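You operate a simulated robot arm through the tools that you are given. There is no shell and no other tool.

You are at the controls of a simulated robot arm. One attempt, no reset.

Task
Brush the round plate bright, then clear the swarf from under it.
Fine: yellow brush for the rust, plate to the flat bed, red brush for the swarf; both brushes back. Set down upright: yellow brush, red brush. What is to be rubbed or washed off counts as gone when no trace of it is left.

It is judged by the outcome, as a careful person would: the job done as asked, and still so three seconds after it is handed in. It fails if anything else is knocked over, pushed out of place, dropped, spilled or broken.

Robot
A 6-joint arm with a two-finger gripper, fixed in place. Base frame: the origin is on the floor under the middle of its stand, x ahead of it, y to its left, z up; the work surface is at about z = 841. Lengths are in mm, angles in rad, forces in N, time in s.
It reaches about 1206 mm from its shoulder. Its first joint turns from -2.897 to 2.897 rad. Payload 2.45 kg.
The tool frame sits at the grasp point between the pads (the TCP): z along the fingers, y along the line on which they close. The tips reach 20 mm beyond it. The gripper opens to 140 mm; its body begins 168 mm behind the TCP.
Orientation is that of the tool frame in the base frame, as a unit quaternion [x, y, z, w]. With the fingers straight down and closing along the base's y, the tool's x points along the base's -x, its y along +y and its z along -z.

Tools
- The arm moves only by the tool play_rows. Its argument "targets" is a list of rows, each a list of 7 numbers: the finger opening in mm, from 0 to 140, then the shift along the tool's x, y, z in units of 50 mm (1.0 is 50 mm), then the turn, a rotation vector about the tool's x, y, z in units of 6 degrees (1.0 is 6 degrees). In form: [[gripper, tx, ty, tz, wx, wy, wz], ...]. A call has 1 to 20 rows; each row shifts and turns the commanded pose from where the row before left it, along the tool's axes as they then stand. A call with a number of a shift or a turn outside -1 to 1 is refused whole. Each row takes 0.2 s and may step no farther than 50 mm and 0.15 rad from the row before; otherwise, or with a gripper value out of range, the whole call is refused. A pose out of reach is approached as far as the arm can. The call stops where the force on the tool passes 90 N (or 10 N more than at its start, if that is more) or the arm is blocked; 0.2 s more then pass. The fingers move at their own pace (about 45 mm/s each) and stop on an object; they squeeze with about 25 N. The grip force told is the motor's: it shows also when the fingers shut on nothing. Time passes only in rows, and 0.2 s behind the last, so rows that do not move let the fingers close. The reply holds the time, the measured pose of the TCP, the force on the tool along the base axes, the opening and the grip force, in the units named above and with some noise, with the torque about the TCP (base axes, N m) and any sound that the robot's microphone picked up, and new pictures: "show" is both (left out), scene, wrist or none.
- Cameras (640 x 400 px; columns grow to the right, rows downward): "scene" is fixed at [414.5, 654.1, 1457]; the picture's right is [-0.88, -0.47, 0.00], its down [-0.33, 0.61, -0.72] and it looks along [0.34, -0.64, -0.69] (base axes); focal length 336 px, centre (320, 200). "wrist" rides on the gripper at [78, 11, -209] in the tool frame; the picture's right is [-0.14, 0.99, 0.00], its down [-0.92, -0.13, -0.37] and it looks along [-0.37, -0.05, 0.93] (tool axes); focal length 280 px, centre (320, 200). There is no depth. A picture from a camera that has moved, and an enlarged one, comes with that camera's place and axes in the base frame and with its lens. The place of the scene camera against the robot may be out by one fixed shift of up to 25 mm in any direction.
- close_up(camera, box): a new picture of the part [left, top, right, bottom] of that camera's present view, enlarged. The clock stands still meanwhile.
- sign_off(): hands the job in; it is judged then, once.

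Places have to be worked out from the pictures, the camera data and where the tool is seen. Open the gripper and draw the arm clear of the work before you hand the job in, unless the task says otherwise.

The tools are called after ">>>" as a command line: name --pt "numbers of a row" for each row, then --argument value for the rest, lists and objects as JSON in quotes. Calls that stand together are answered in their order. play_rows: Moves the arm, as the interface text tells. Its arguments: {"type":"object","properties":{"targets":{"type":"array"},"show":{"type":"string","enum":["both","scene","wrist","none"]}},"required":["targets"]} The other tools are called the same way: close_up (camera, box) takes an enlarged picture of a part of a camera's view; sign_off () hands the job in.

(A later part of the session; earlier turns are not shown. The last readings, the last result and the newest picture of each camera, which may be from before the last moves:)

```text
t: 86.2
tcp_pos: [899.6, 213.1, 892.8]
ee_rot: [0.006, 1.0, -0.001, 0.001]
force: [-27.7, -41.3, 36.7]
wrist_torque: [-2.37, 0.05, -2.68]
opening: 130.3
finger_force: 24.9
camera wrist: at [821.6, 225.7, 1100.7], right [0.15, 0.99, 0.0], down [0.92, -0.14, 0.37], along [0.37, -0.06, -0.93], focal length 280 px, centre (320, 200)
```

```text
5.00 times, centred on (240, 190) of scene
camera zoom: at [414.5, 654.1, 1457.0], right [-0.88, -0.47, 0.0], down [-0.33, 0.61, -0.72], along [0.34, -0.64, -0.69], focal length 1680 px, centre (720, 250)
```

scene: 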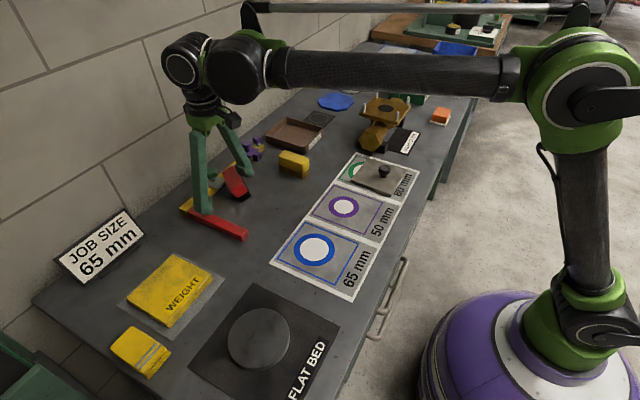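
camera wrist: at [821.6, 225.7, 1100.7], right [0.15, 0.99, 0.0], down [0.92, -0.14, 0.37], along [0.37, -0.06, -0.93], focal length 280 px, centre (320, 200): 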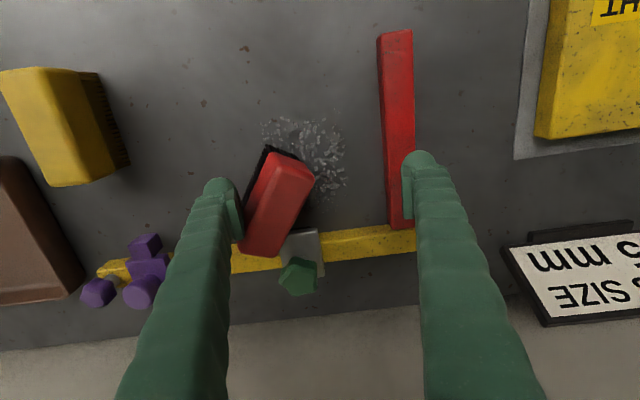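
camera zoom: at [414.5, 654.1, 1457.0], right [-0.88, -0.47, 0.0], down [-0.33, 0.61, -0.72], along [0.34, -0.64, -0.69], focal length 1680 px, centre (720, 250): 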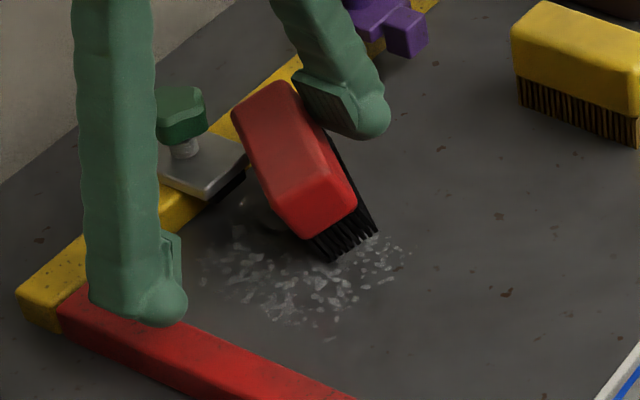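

That works: the opening shrinks while the brush stays put. I continue easing back.

>>> play_rows --pt "25 0.02 -0.1 0 0 0 0" --pt "25 0.02 -0.1 0 0 0 0" --pt "25 0.02 -0.1 0 0 0 0" --show "both"

>>> close_up --camera "scene" --box '[190, 150, 290, 230]'

```text
t: 87.0
tcp_pos: [894.8, 198.9, 893.3]
ee_rot: [0.004, 1.0, -0.001, 0.001]
force: [-44.1, -46.8, 39.4]
wrist_torque: [-1.61, 0.4, -3.27]
opening: 88.2
finger_force: 24.8
camera wrist: at [816.7, 210.8, 1102.0], right [0.15, 0.99, 0.0], down [0.92, -0.14, 0.37], along [0.37, -0.06, -0.93], focal length 280 px, centre (320, 200)
```

scene: 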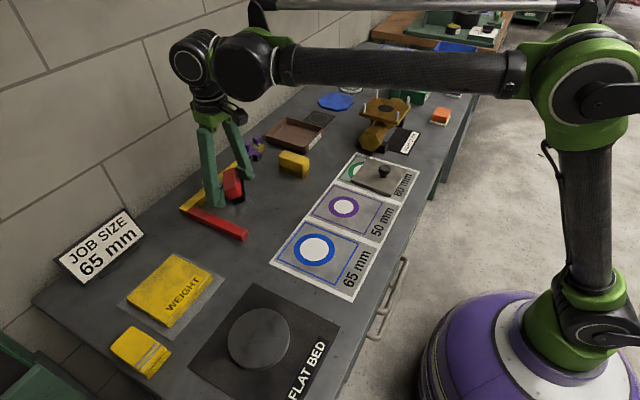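
wrist: 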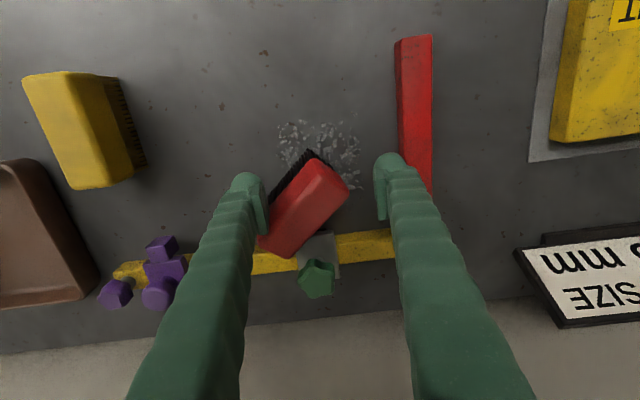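

```text
5.00 times, centred on (240, 190) of scene
camera zoom: at [414.5, 654.1, 1457.0], right [-0.88, -0.47, 0.0], down [-0.33, 0.61, -0.72], along [0.34, -0.64, -0.69], focal length 1680 px, centre (720, 250)
```

zoom: 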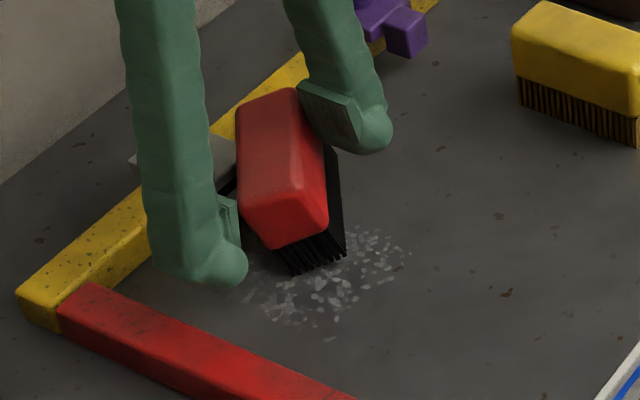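

The brush is nearly recaptured, now yawed with its far end against the clamp. I move away from the clamp in -x while the fingers keep closing.

>>> play_rows --pt "25 0.1 -0.04 -0.02 0 0 0" --pt "25 0.1 -0.04 0 0 0 0" --pt "25 0.1 0 0 0 0 0" --show "both"

>>> close_up --camera "scene" --box '[190, 150, 290, 230]'

```text
t: 87.8
tcp_pos: [885.3, 197.8, 891.4]
ee_rot: [0.003, 1.0, -0.002, 0.002]
force: [-0.7, -0.5, -0.5]
wrist_torque: [0.03, 0.02, 0.02]
opening: 24.8
finger_force: 0.0
camera wrist: at [807.0, 209.3, 1098.6], right [0.15, 0.99, 0.0], down [0.92, -0.13, 0.37], along [0.37, -0.06, -0.93], focal length 280 px, centre (320, 200)
```

scene: 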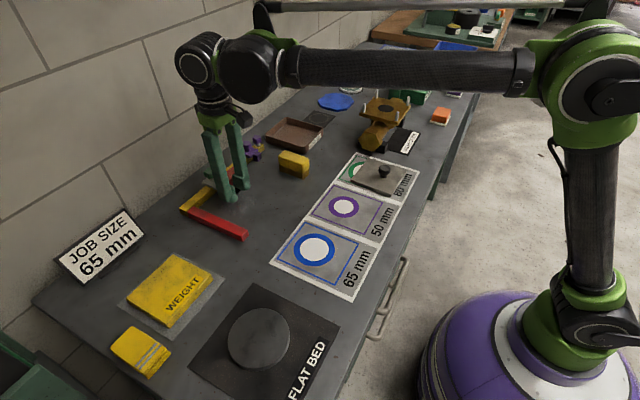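
wrist: 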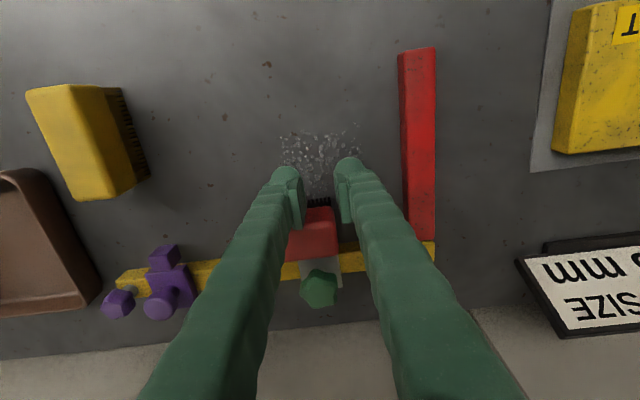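

```text
5.00 times, centred on (240, 190) of scene
camera zoom: at [414.5, 654.1, 1457.0], right [-0.88, -0.47, 0.0], down [-0.33, 0.61, -0.72], along [0.34, -0.64, -0.69], focal length 1680 px, centre (720, 250)
```

zoom: 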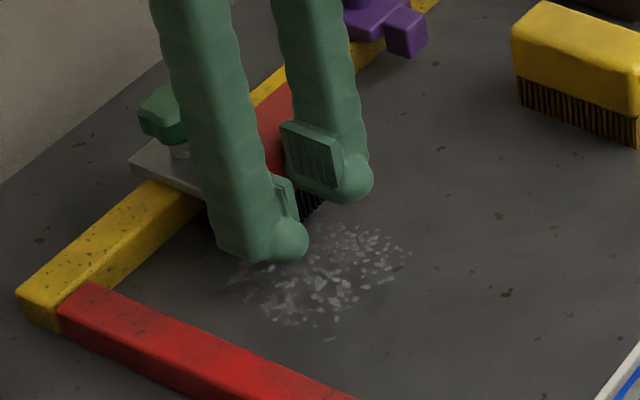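

The brush slipped out to the far side of the fingers and appears to stand near the clamp; the tool feels no load. I rise straight up slowly to look.

>>> play_rows --pt "25 0 0 -0.2 0 0 0" --pt "25 0 0 -0.4 0 0 0" --pt "40 0 0 -0.6 0 0 0" --pt "60 0 0 -0.8 0 0 0" --pt "60 0.5 0 -0.5 0 0 0" --pt "60 0.5 0 0 0 0 0" --pt "60 0 0 0 0 0 0" --show "both"

>>> close_up --camera "scene" --box '[190, 150, 290, 230]'

>>> close_up --camera "wrist" --box '[210, 80, 430, 260]'

```text
t: 89.3
tcp_pos: [832.0, 197.3, 1015.3]
ee_rot: [0.004, 1.0, -0.001, 0.001]
force: [-0.1, 0.1, 0.2]
wrist_torque: [-0.02, 0.01, -0.01]
opening: 60.1
finger_force: 0.1
camera wrist: at [755.0, 210.1, 1224.7], right [0.15, 0.99, 0.0], down [0.92, -0.13, 0.37], along [0.37, -0.06, -0.93], focal length 280 px, centre (320, 200)
```

scene: 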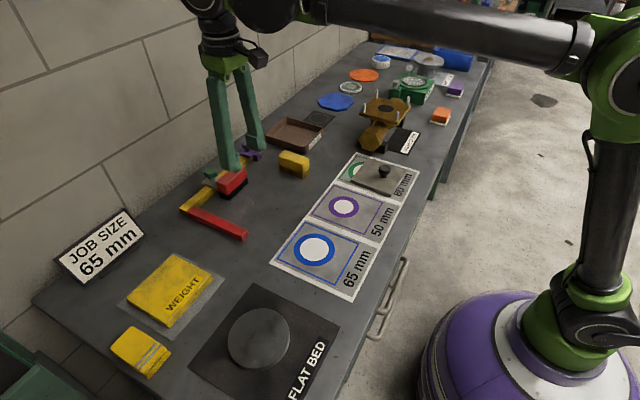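
wrist: 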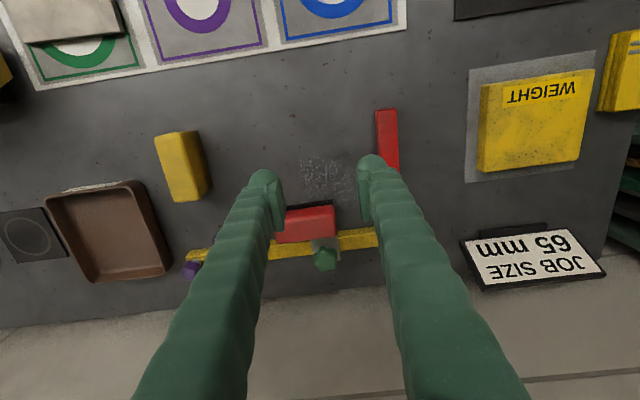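

```text
5.00 times, centred on (240, 190) of scene
camera zoom: at [414.5, 654.1, 1457.0], right [-0.88, -0.47, 0.0], down [-0.33, 0.61, -0.72], along [0.34, -0.64, -0.69], focal length 1680 px, centre (720, 250)
```

zoom: 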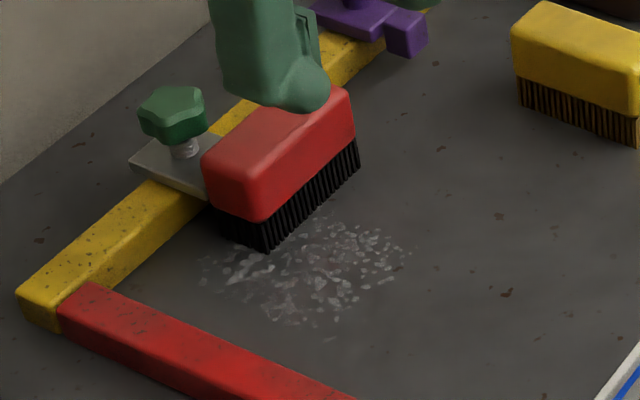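

```text
2.22 times, centred on (320, 170) of wrist
camera zoom: at [755.0, 210.1, 1224.7], right [0.15, 0.99, 0.0], down [0.92, -0.13, 0.37], along [0.37, -0.06, -0.93], focal length 623 px, centre (320, 267)
```

zoom: 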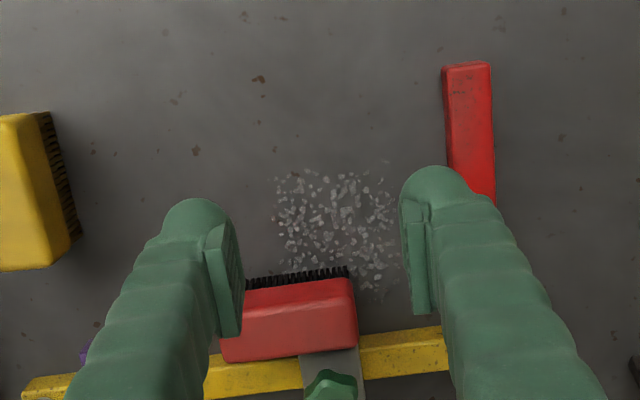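

By luck the red brush is standing on its bristles in front of the clamp, lengthwise along y. I zoom in to judge whether it is tilted before regripping.

>>> close_up --camera "scene" --box '[215, 160, 265, 205]'

>>> close_up --camera "wrist" --box '[270, 180, 370, 260]'

```text
8.89 times, centred on (240, 182) of scene
camera zoom: at [414.5, 654.1, 1457.0], right [-0.88, -0.47, 0.0], down [-0.33, 0.61, -0.72], along [0.34, -0.64, -0.69], focal length 2987 px, centre (1031, 356)
```

zoom: 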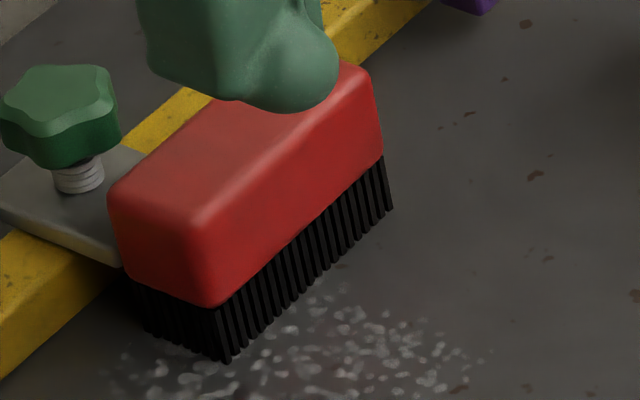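

```text
5.00 times, centred on (320, 220) of wrist
camera zoom: at [755.0, 210.1, 1224.7], right [0.15, 0.99, 0.0], down [0.92, -0.13, 0.37], along [0.37, -0.06, -0.93], focal length 1402 px, centre (320, 100)
```

zoom: 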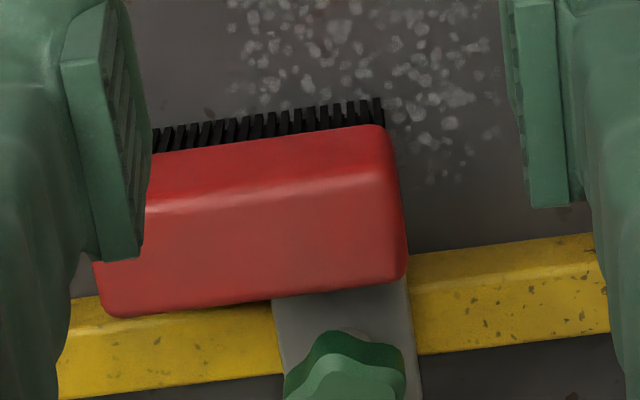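

The brush stands upright with its far side against the clamp, roughly x 910–945, y 126–203. I'll grip it by its ends (fingers along y) and draw it away from the clamp; first I position above it with the gripper open to 104 mm.

>>> play_rows --pt "104 -0.87 -0.325 0 0 0 0" --pt "104 -0.87 -0.325 0 0 0 0" --pt "104 0 0 0.3 0 0 0" --pt "104 0 0 0 0 0 0" --show "both"

>>> close_up --camera "wrist" --box '[210, 60, 430, 240]'

>>> close_up --camera "scene" --box '[180, 100, 300, 230]'

```text
t: 90.3
tcp_pos: [919.8, 164.2, 1000.5]
ee_rot: [0.005, 1.0, -0.003, 0.001]
force: [0.4, 0.1, 0.4]
wrist_torque: [0.03, 0.03, -0.02]
opening: 103.9
finger_force: 0.0
camera wrist: at [842.1, 176.9, 1209.6], right [0.15, 0.99, 0.0], down [0.92, -0.13, 0.37], along [0.37, -0.06, -0.93], focal length 280 px, centre (320, 200)
```

scene: 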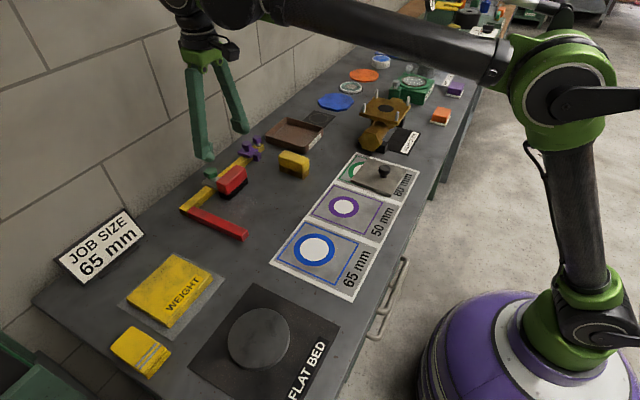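
wrist: 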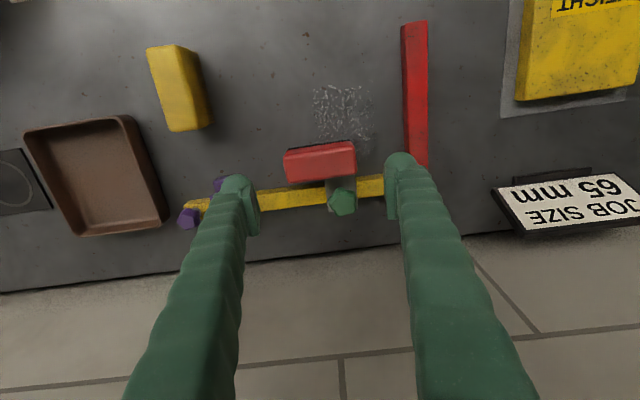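

```text
2.22 times, centred on (320, 150) of wrist
camera zoom: at [842.1, 176.9, 1209.6], right [0.15, 0.99, 0.0], down [0.92, -0.13, 0.37], along [0.37, -0.06, -0.93], focal length 623 px, centre (320, 311)
```

zoom: 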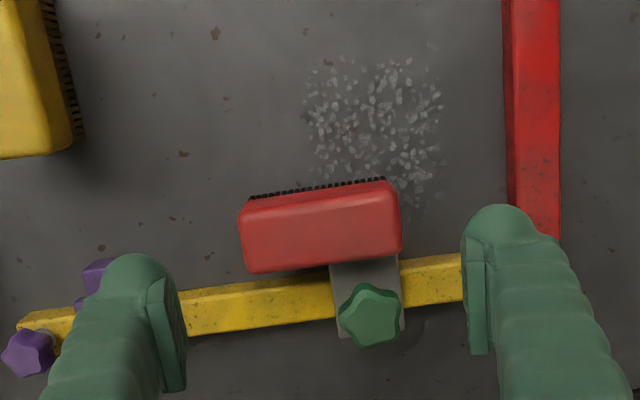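

```text
3.08 times, centred on (240, 165) of scene
camera zoom: at [414.5, 654.1, 1457.0], right [-0.88, -0.47, 0.0], down [-0.33, 0.61, -0.72], along [0.34, -0.64, -0.69], focal length 1034 px, centre (566, 308)
```

zoom: 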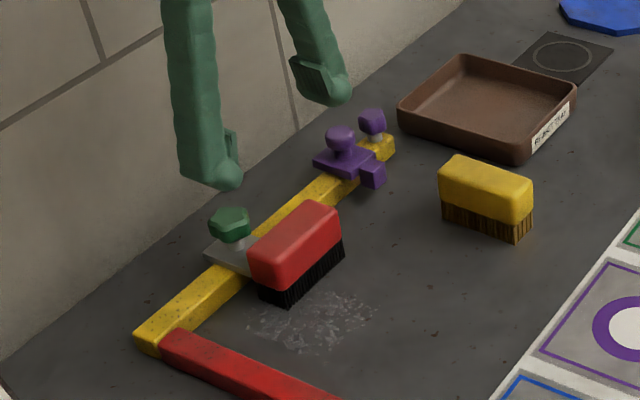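

Brush centre ≈ (923, 165), ends at y≈125 and 205. I descend with fingers past both ends, then close gently.

>>> play_rows --pt "104 0.05 0.01 0.7 0 0 0" --pt "104 0 0 0.7 0 0 0" --pt "104 0 0 0.5 0 0 0" --pt "104 0 0 0.34 0 0 0" --pt "104 0 0 0 0 0 0" --show "both"

>>> close_up --camera "scene" --box '[190, 130, 290, 230]'

>>> close_up --camera "wrist" --box '[210, 80, 430, 260]'

```text
t: 91.5
tcp_pos: [916.5, 165.2, 889.4]
ee_rot: [0.004, 1.0, -0.002, 0.0]
force: [0.7, -0.4, 0.3]
wrist_torque: [0.02, 0.01, -0.02]
opening: 104.0
finger_force: 0.0
camera wrist: at [839.5, 176.7, 1097.4], right [0.15, 0.99, 0.0], down [0.92, -0.13, 0.37], along [0.37, -0.06, -0.93], focal length 280 px, centre (320, 200)
```

scene: 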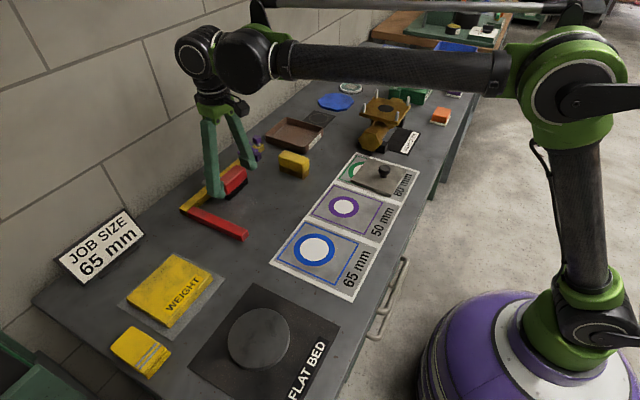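
wrist: 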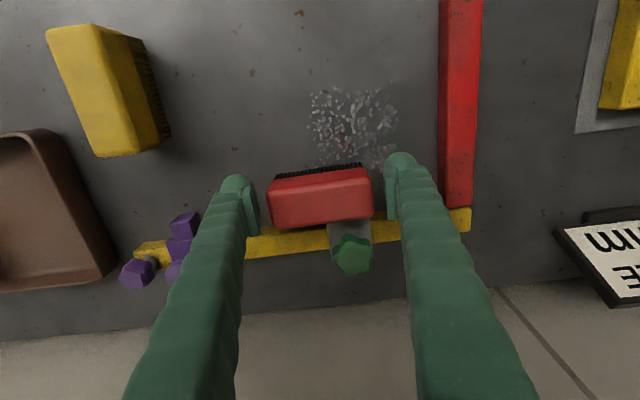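

```text
4.00 times, centred on (240, 180) of scene
camera zoom: at [414.5, 654.1, 1457.0], right [-0.88, -0.47, 0.0], down [-0.33, 0.61, -0.72], along [0.34, -0.64, -0.69], focal length 1344 px, centre (640, 280)
```

zoom: 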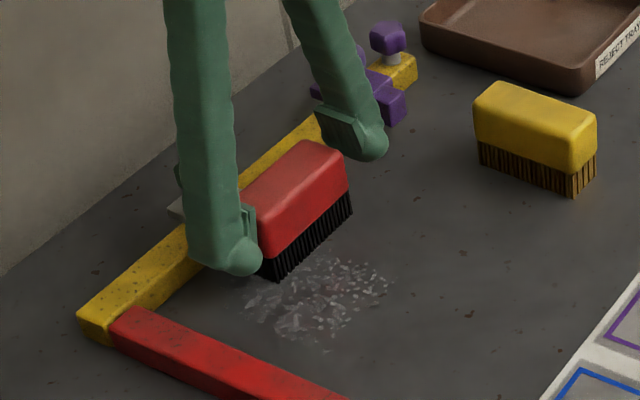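

```text
2.22 times, centred on (320, 170) of wrist
camera zoom: at [839.5, 176.7, 1097.4], right [0.15, 0.99, 0.0], down [0.92, -0.13, 0.37], along [0.37, -0.06, -0.93], focal length 623 px, centre (320, 267)
```

zoom: 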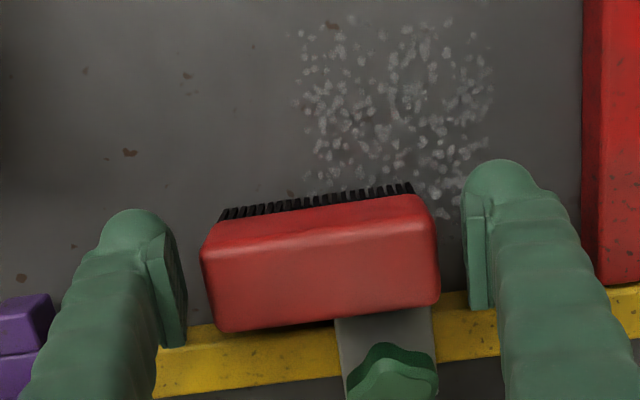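

Both fingers bracket the brush ends with everything clear. I close on the ends.

>>> play_rows --pt "92 0 0 0 0 0 0" --pt "84 0 0 0 0 0 0" --pt "76 0 0 0 0 0 0" --pt "68 0 0 0 0 0 0" --pt "65 0 0 0 0 0 0" --show "both"

>>> close_up --camera "scene" --box '[190, 130, 290, 230]'

```text
t: 92.8
tcp_pos: [917.6, 165.2, 888.5]
ee_rot: [0.004, 1.0, -0.001, 0.001]
force: [-0.3, -0.6, 0.2]
wrist_torque: [0.01, 0.01, 0.0]
opening: 85.5
finger_force: 25.2
camera wrist: at [839.5, 176.7, 1097.7], right [0.15, 0.99, 0.0], down [0.92, -0.13, 0.37], along [0.37, -0.06, -0.93], focal length 280 px, centre (320, 200)
```

scene: 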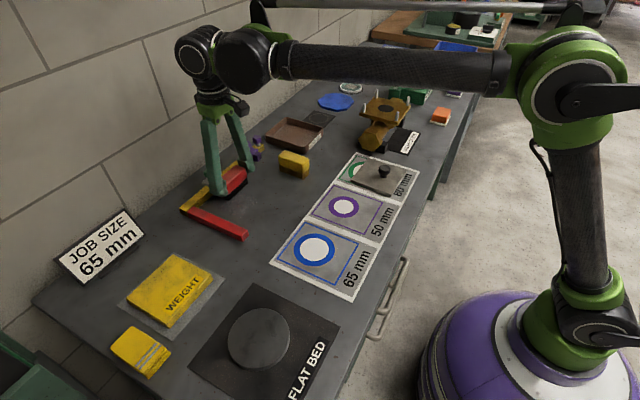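
wrist: 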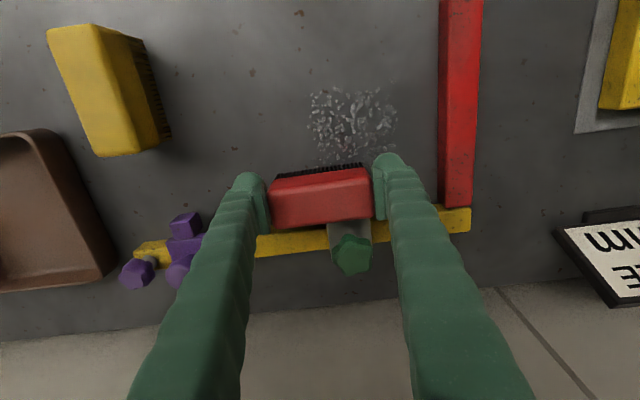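

```text
4.00 times, centred on (240, 180) of scene
camera zoom: at [414.5, 654.1, 1457.0], right [-0.88, -0.47, 0.0], down [-0.33, 0.61, -0.72], along [0.34, -0.64, -0.69], focal length 1344 px, centre (640, 280)
```

zoom: 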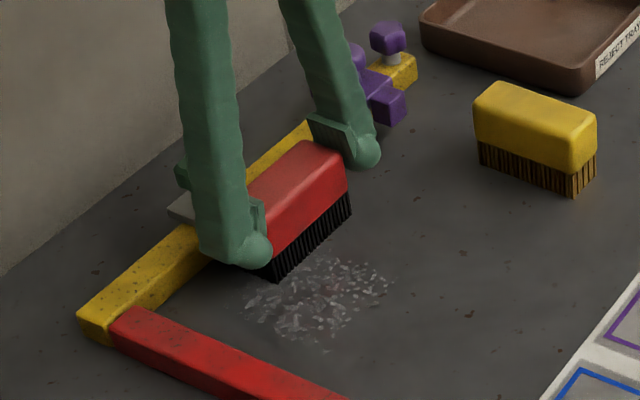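

Held by its ends (brush is actually ~85 mm long, which explains the catch). I draw it slowly away from the clamp in -x across the swarf.

>>> play_rows --pt "65 0.08 0 0 0 0 0" --pt "65 0.12 0 0 0 0 0" --pt "65 0.15 0 0 0 0 0" --pt "65 0.15 0 0 0 0 0" --show "both"

>>> close_up --camera "scene" --box '[190, 130, 290, 230]'

```text
t: 93.8
tcp_pos: [891.7, 165.5, 888.7]
ee_rot: [0.004, 1.0, -0.001, 0.001]
force: [-0.6, -0.3, 0.4]
wrist_torque: [0.05, 0.03, 0.02]
opening: 85.4
finger_force: 24.9
camera wrist: at [814.6, 177.9, 1097.7], right [0.15, 0.99, 0.0], down [0.92, -0.13, 0.37], along [0.37, -0.06, -0.93], focal length 280 px, centre (320, 200)
```

scene: 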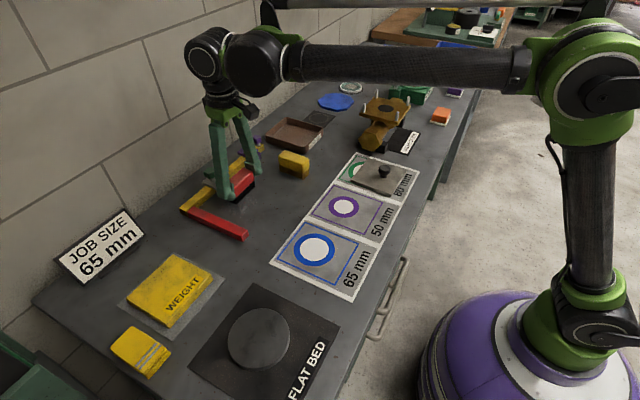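
wrist: 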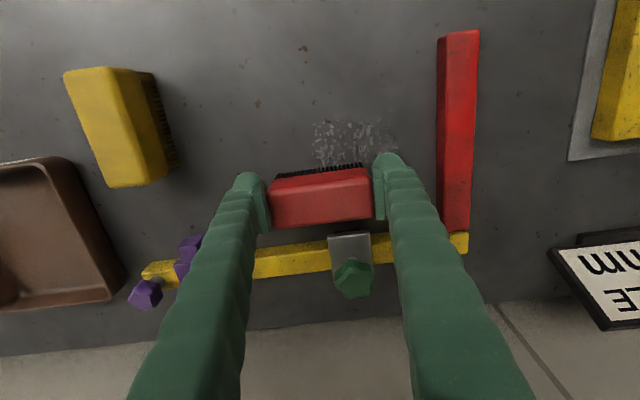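

```text
4.00 times, centred on (240, 180) of scene
camera zoom: at [414.5, 654.1, 1457.0], right [-0.88, -0.47, 0.0], down [-0.33, 0.61, -0.72], along [0.34, -0.64, -0.69], focal length 1344 px, centre (640, 280)
```

zoom: 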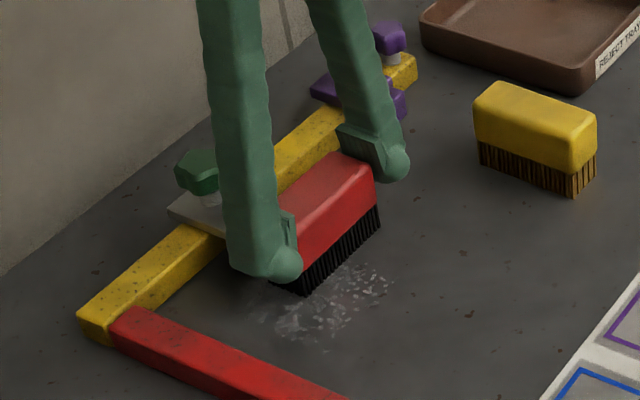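

The brush slides along upright, and the area by the clamp looks cleared behind it. I continue drawing it to about x=840.

>>> play_rows --pt "65 0.15 0 0 0 0 0" --pt "65 0.15 0 0 0 0 0" --pt "65 0.15 0 0 0 0 0" --pt "65 0.15 0 0 0 0 0" --pt "65 0.15 0 0 0 0 0" --pt "65 0.15 0 0 0 0 0" --pt "65 0.15 0 0 0 0 0" --show "both"

>>> close_up --camera "scene" --box '[190, 150, 290, 230]'

>>> close_up --camera "wrist" --box '[240, 140, 460, 300]'

```text
t: 95.3
tcp_pos: [839.9, 165.1, 888.7]
ee_rot: [0.005, 1.0, -0.001, 0.0]
force: [0.0, 0.9, 0.2]
wrist_torque: [0.06, 0.0, 0.0]
opening: 85.3
finger_force: 25.2
camera wrist: at [762.7, 177.7, 1097.8], right [0.15, 0.99, 0.0], down [0.92, -0.13, 0.37], along [0.37, -0.06, -0.93], focal length 280 px, centre (320, 200)
```

scene: 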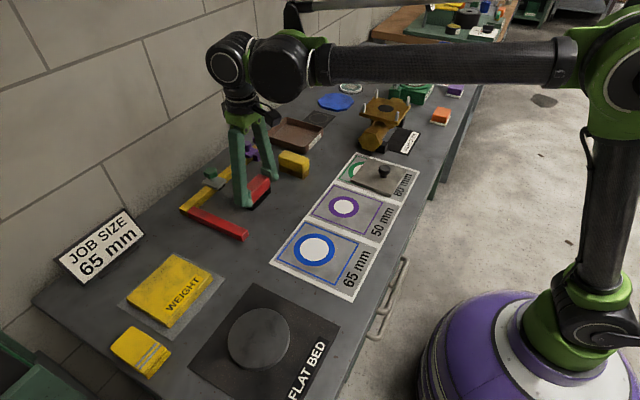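
wrist: 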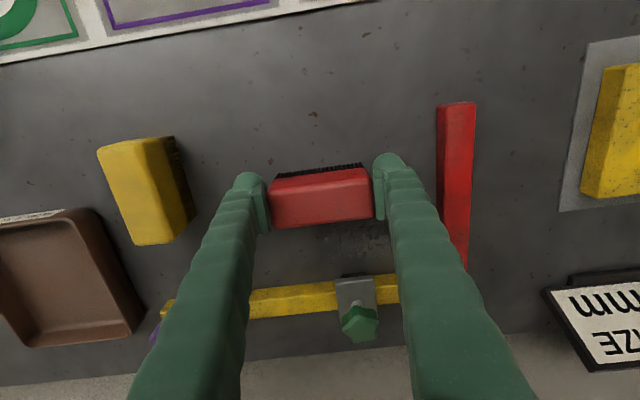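

```text
5.00 times, centred on (240, 190) of scene
camera zoom: at [414.5, 654.1, 1457.0], right [-0.88, -0.47, 0.0], down [-0.33, 0.61, -0.72], along [0.34, -0.64, -0.69], focal length 1680 px, centre (720, 250)
```

zoom: 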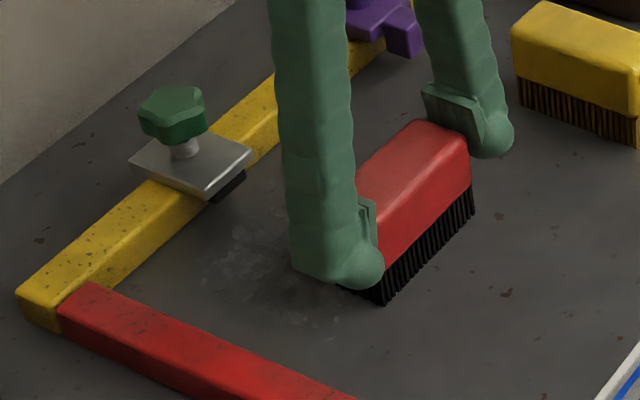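

```text
2.50 times, centred on (350, 220) of wrist
camera zoom: at [762.7, 177.7, 1097.8], right [0.15, 0.99, 0.0], down [0.92, -0.13, 0.37], along [0.37, -0.06, -0.93], focal length 701 px, centre (245, 150)
```

zoom: 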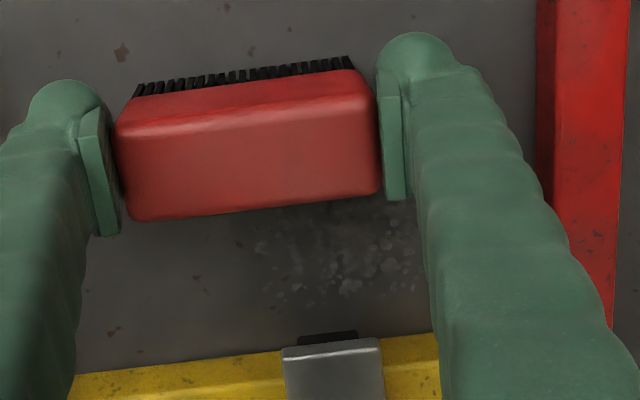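

The swarf has faded strongly where the brush passed, so this end-grip works. I shift to y≈196 and sweep forward (stopping short of the clamp) and back.

>>> play_rows --pt "65 0 0.2 0 0 0 0" --pt "65 0 0.2 0 0 0 0" --pt "65 0 0.2 0 0 0 0" --pt "65 -0.2 0 0 0 0 0" --pt "65 -0.2 0 0 0 0 0" --pt "65 -0.2 0 0 0 0 0" --pt "65 -0.2 0 0 0 0 0" --pt "65 -0.2 0 0 0 0 0" --pt "65 -0.2 0 0 0 0 0" --pt "65 -0.14 0 0 0 0 0" --show "both"

>>> close_up --camera "scene" --box '[190, 150, 290, 230]'

>>> close_up --camera "wrist" --box '[240, 100, 460, 260]'

```text
t: 97.5
tcp_pos: [907.0, 194.6, 889.8]
ee_rot: [0.004, 1.0, -0.002, 0.001]
force: [-2.3, -0.1, 6.4]
wrist_torque: [0.01, 0.09, 0.01]
opening: 85.5
finger_force: 25.0
camera wrist: at [828.9, 207.2, 1097.9], right [0.15, 0.99, 0.0], down [0.92, -0.13, 0.37], along [0.37, -0.06, -0.93], focal length 280 px, centre (320, 200)
```

scene: 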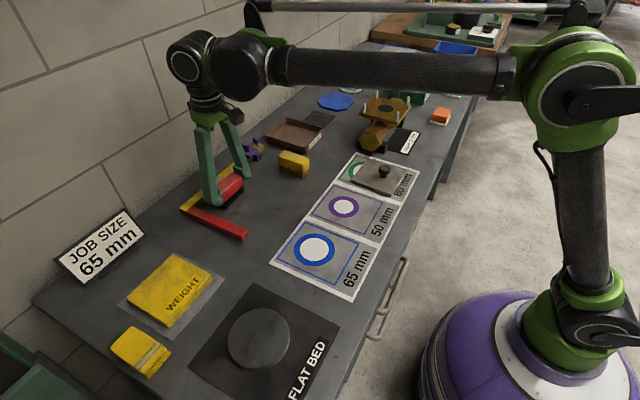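
wrist: 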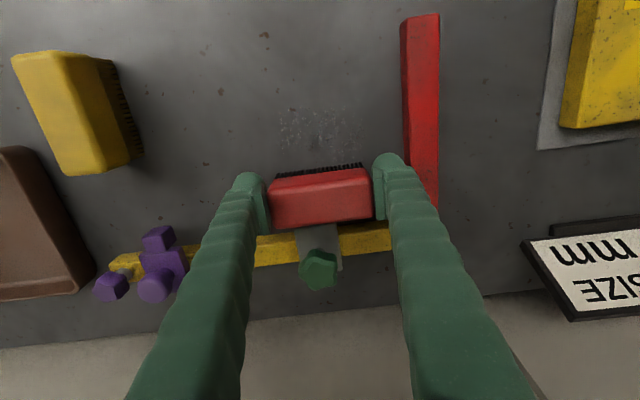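

```text
5.00 times, centred on (240, 190) of scene
camera zoom: at [414.5, 654.1, 1457.0], right [-0.88, -0.47, 0.0], down [-0.33, 0.61, -0.72], along [0.34, -0.64, -0.69], focal length 1680 px, centre (720, 250)
```

zoom: 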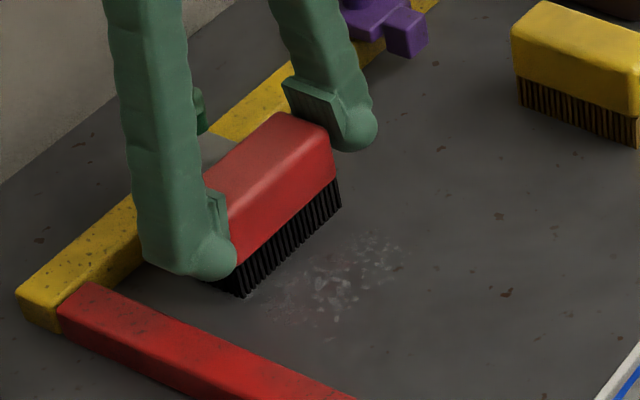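

```text
2.50 times, centred on (350, 180) of wrist
camera zoom: at [828.9, 207.2, 1097.9], right [0.15, 0.99, 0.0], down [0.92, -0.13, 0.37], along [0.37, -0.06, -0.93], focal length 701 px, centre (245, 250)
```

zoom: 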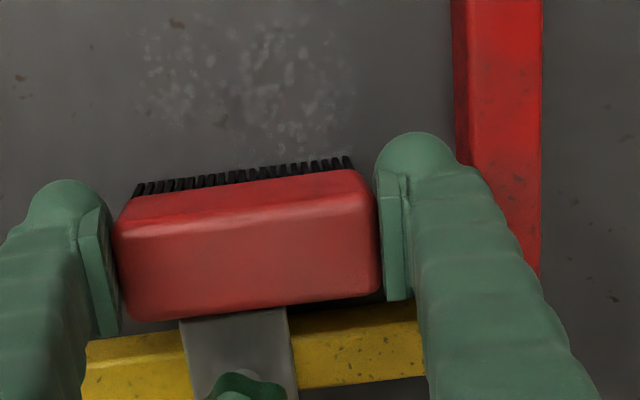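

It's fading with each pass. I make three more sweeps back and forth at this position.

>>> play_rows --pt "65 0.25 0 0 0 0 0" --pt "65 0.25 0 0 0 0 0" --pt "65 0.25 0 0 0 0 0" --pt "65 0.25 0 0 0 0 0" --pt "65 0.25 0 0 0 0 0" --pt "65 0.25 0 0 0 0 0" --pt "65 -0.25 0 0 0 0 0" --pt "65 -0.25 0 0 0 0 0" --pt "65 -0.25 0 0 0 0 0" --pt "65 -0.25 0 0 0 0 0" --pt "65 -0.25 0 0 0 0 0" --pt "65 -0.25 0 0 0 0 0" --pt "65 0.25 0 0 0 0 0" --pt "65 0.25 0 0 0 0 0" --pt "65 0.25 0 0 0 0 0" --pt "65 0.25 0 0 0 0 0" --pt "65 0.25 0 0 0 0 0" --pt "65 0.25 0 0 0 0 0" --pt "65 0.25 0 0 0 0 0" --pt "65 0 0 0 0 0 0" --show "both"

>>> close_up --camera "scene" --box '[190, 150, 290, 230]'

>>> close_up --camera "wrist" --box '[240, 140, 460, 320]'

```text
t: 101.8
tcp_pos: [818.1, 196.5, 890.0]
ee_rot: [0.003, 1.0, -0.002, 0.001]
force: [1.2, -1.3, 11.6]
wrist_torque: [0.0, -0.07, -0.09]
opening: 85.3
finger_force: 25.1
camera wrist: at [741.5, 208.2, 1097.8], right [0.15, 0.99, 0.0], down [0.92, -0.13, 0.37], along [0.37, -0.06, -0.93], focal length 280 px, centre (320, 200)
```

scene: 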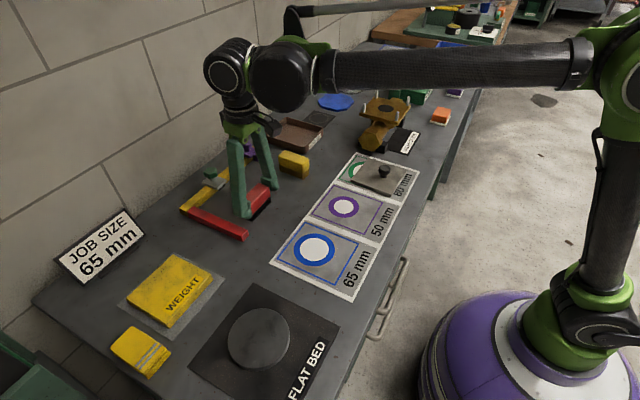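
wrist: 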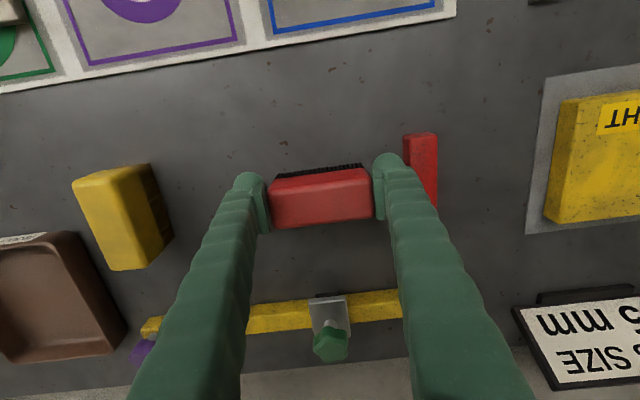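

```text
5.00 times, centred on (240, 190) of scene
camera zoom: at [414.5, 654.1, 1457.0], right [-0.88, -0.47, 0.0], down [-0.33, 0.61, -0.72], along [0.34, -0.64, -0.69], focal length 1680 px, centre (720, 250)
```

zoom: 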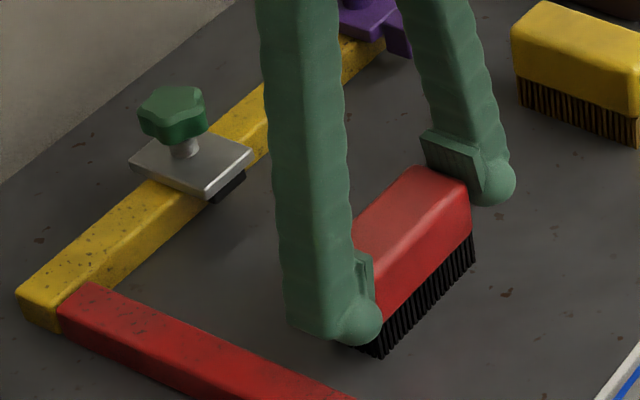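

```text
2.22 times, centred on (350, 230) of wrist
camera zoom: at [741.5, 208.2, 1097.8], right [0.15, 0.99, 0.0], down [0.92, -0.13, 0.37], along [0.37, -0.06, -0.93], focal length 623 px, centre (253, 133)
```

zoom: 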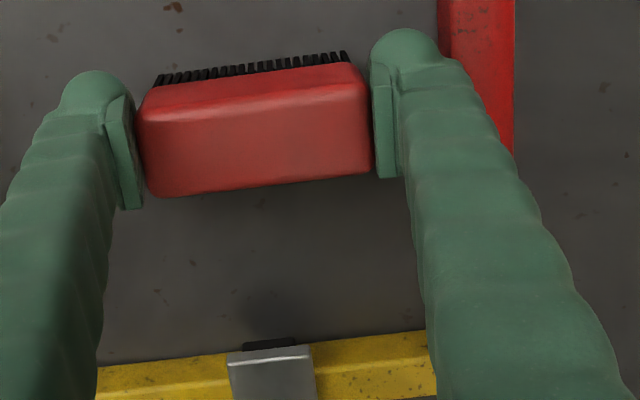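

The swarf looks gone in the visible area. I make one more confirming pass over both bands before lifting to inspect.

>>> play_rows --pt "65 -0.25 0 0 0 0 0" --pt "65 -0.25 0 0 0 0 0" --pt "65 -0.25 0 0 0 0 0" --pt "65 -0.25 0 0 0 0 0" --pt "65 -0.25 0 0 0 0 0" --pt "65 -0.25 0 0 0 0 0" --pt "65 -0.27 0 0 0 0 0" --pt "65 0 -0.2 0 0 0 0" --pt "65 0 -0.2 0 0 0 0" --pt "65 0 -0.2 0 0 0 0" --pt "65 0.25 0 0 0 0 0" --pt "65 0.25 0 0 0 0 0" --pt "65 0.25 0 0 0 0 0" --pt "65 0.25 0 0 0 0 0" --pt "65 0.25 0 0 0 0 0" --pt "65 0.25 0 0 0 0 0" --pt "65 0.2 0 0 0 0 0" --pt "65 0 0 0 0 0 0" --show "both"

>>> close_up --camera "scene" --box '[190, 150, 290, 230]'

>>> close_up --camera "wrist" --box '[240, 140, 460, 320]'

```text
t: 105.5
tcp_pos: [822.7, 166.2, 889.7]
ee_rot: [0.005, 1.0, -0.002, 0.001]
force: [0.6, -0.4, 6.3]
wrist_torque: [0.0, -0.06, -0.03]
opening: 84.9
finger_force: 24.8
camera wrist: at [744.7, 178.4, 1097.8], right [0.15, 0.99, 0.0], down [0.92, -0.13, 0.37], along [0.37, -0.06, -0.93], focal length 280 px, centre (320, 200)
```

scene: 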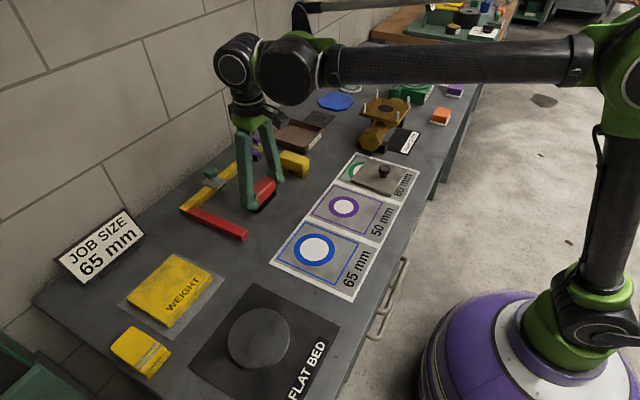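
wrist: 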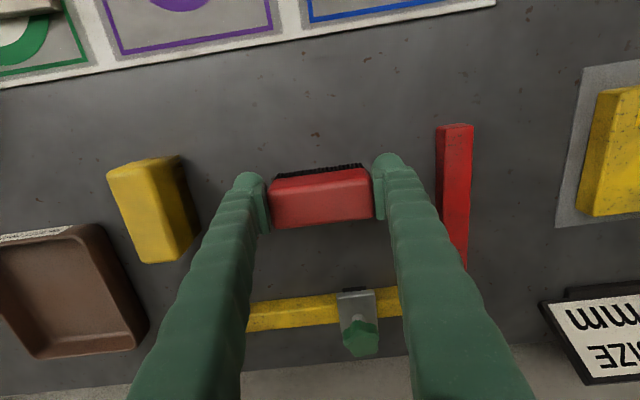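

```text
5.00 times, centred on (240, 190) of scene
camera zoom: at [414.5, 654.1, 1457.0], right [-0.88, -0.47, 0.0], down [-0.33, 0.61, -0.72], along [0.34, -0.64, -0.69], focal length 1680 px, centre (720, 250)
```

zoom: 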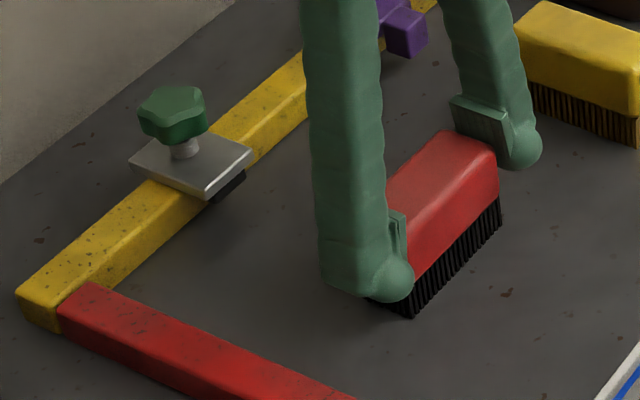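

```text
2.22 times, centred on (350, 230) of wrist
camera zoom: at [744.7, 178.4, 1097.8], right [0.15, 0.99, 0.0], down [0.92, -0.13, 0.37], along [0.37, -0.06, -0.93], focal length 623 px, centre (253, 133)
```

zoom: 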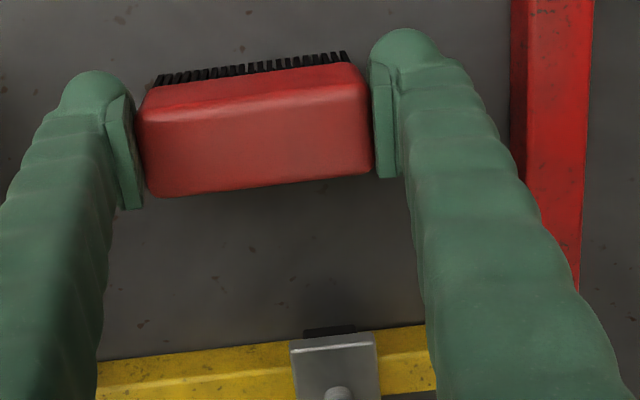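

The swept area looks clean right up to the clamp. I set the brush free here (standing upright), rise, and turn the gripper 90° to take it across its width for the trip home.

>>> play_rows --pt "65 0 0 -0.01 0 0 0" --pt "84 0 0 0 0 0 0" --pt "92 0 0 0 0 0 0" --pt "104 0 0 0 0 0 0" --pt "104 0 0 0 0 0 0" --pt "104 0 0 -0.4 0 0 0" --pt "104 0 0 -0.8 0 0 0" --pt "104 0 0 -0.8 0 0 0" --pt "104 0 0 -0.3 0 0 0" --pt "104 0 0 0 0 0 0" --show "both"

>>> play_rows --pt "80 0 0 0 0 0 -1.0" --pt "60 0 0 0 0 0 -1.0" --pt "54 0 0 0 0 0 -1.0" --pt "54 0 0 0 0 0 -1.0" --pt "54 0 0 0 0 0 -1.0" --pt "54 0 0 0 0 0 -1.0" --pt "54 0 0 0 0 0 -1.0" --pt "54 0 0 0 0 0 -1.0" --pt "54 0 0 0 0 0 -1.0" --pt "54 0 0 0 0 0 -1.0" --pt "54 0 0 0 0 0 -1.0" --pt "54 0 0 0 0 0 -1.0" --pt "54 0 0 0 0 0 -1.0" --pt "54 0 0 0 0 0 -1.0" --pt "54 0 0 0 0 0 -1.0" --pt "54 0 0 0 0 0 0" --show "both"

>>> close_up --camera "wrist" --box '[200, 60, 440, 240]'

>>> close_up --camera "scene" --box '[190, 130, 320, 240]'

```text
t: 107.8
tcp_pos: [821.6, 165.4, 1003.6]
ee_rot: [0.005, 1.0, -0.002, 0.001]
force: [1.0, 0.1, 0.3]
wrist_torque: [-0.03, 0.01, -0.01]
opening: 103.9
finger_force: 0.0
camera wrist: at [744.8, 178.1, 1213.0], right [0.15, 0.99, 0.0], down [0.92, -0.13, 0.37], along [0.37, -0.06, -0.93], focal length 280 px, centre (320, 200)
```

scene: 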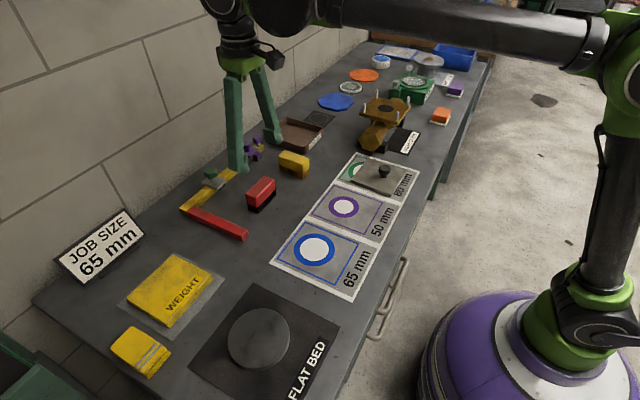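
wrist: 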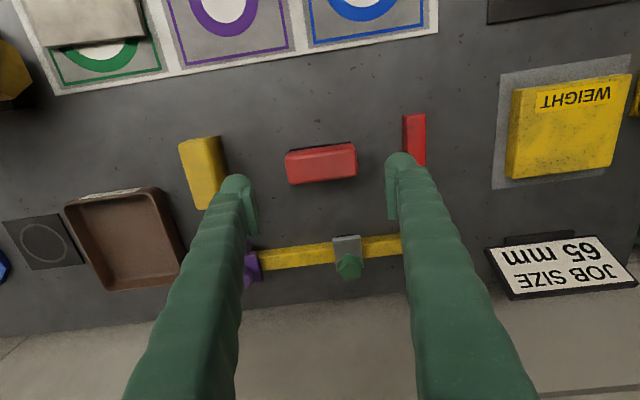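

```text
t: 111.2
tcp_pos: [823.3, 165.8, 1004.9]
ee_rot: [-0.705, 0.71, -0.002, -0.001]
force: [-0.3, 0.0, -0.7]
wrist_torque: [-0.04, -0.03, 0.03]
opening: 54.2
finger_force: 0.0
camera wrist: at [811.4, 88.9, 1213.7], right [-0.99, 0.14, 0.0], down [0.13, 0.92, 0.37], along [0.05, 0.36, -0.93], focal length 280 px, centre (320, 200)
```

scene: 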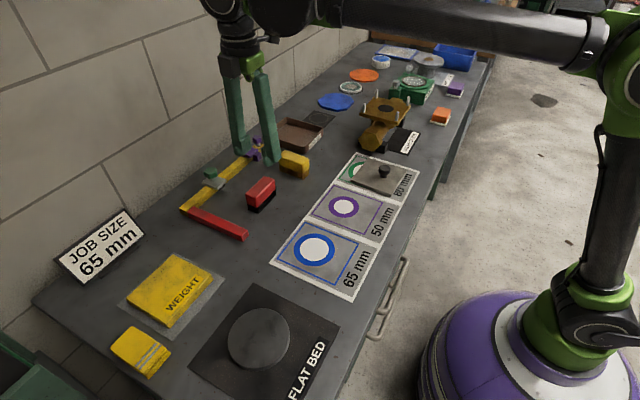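
wrist: 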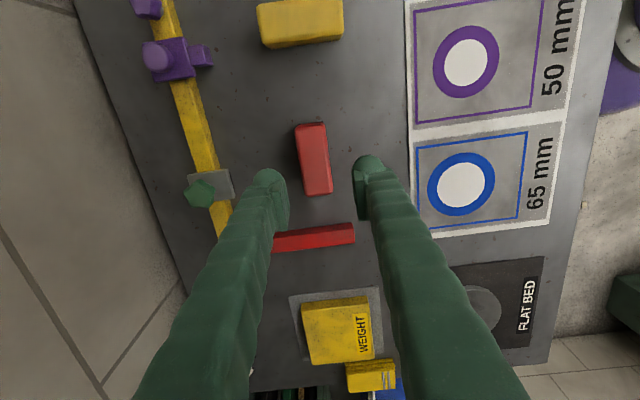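

```text
2.22 times, centred on (320, 150) of wrist
camera zoom: at [811.4, 88.9, 1213.7], right [-0.99, 0.14, 0.0], down [0.13, 0.92, 0.37], along [0.05, 0.36, -0.93], focal length 623 px, centre (320, 311)
```

zoom: 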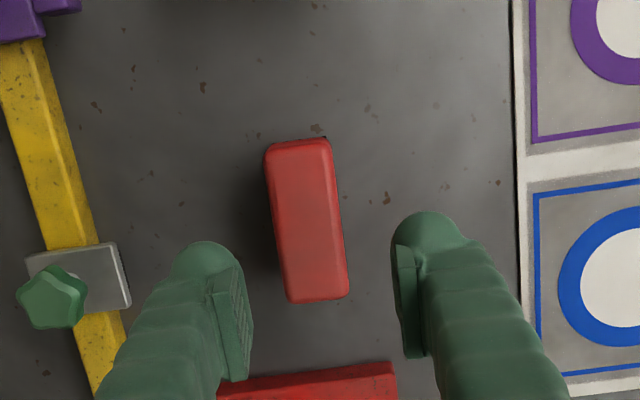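

```text
3.64 times, centred on (255, 185) of scene
camera zoom: at [414.5, 654.1, 1457.0], right [-0.88, -0.47, 0.0], down [-0.33, 0.61, -0.72], along [0.34, -0.64, -0.69], focal length 1222 px, centre (556, 254)
```

zoom: 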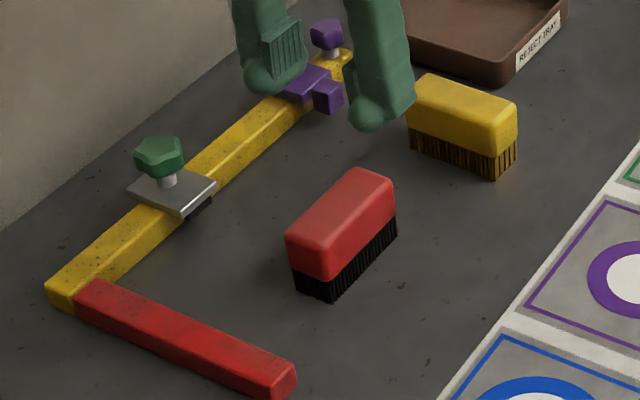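

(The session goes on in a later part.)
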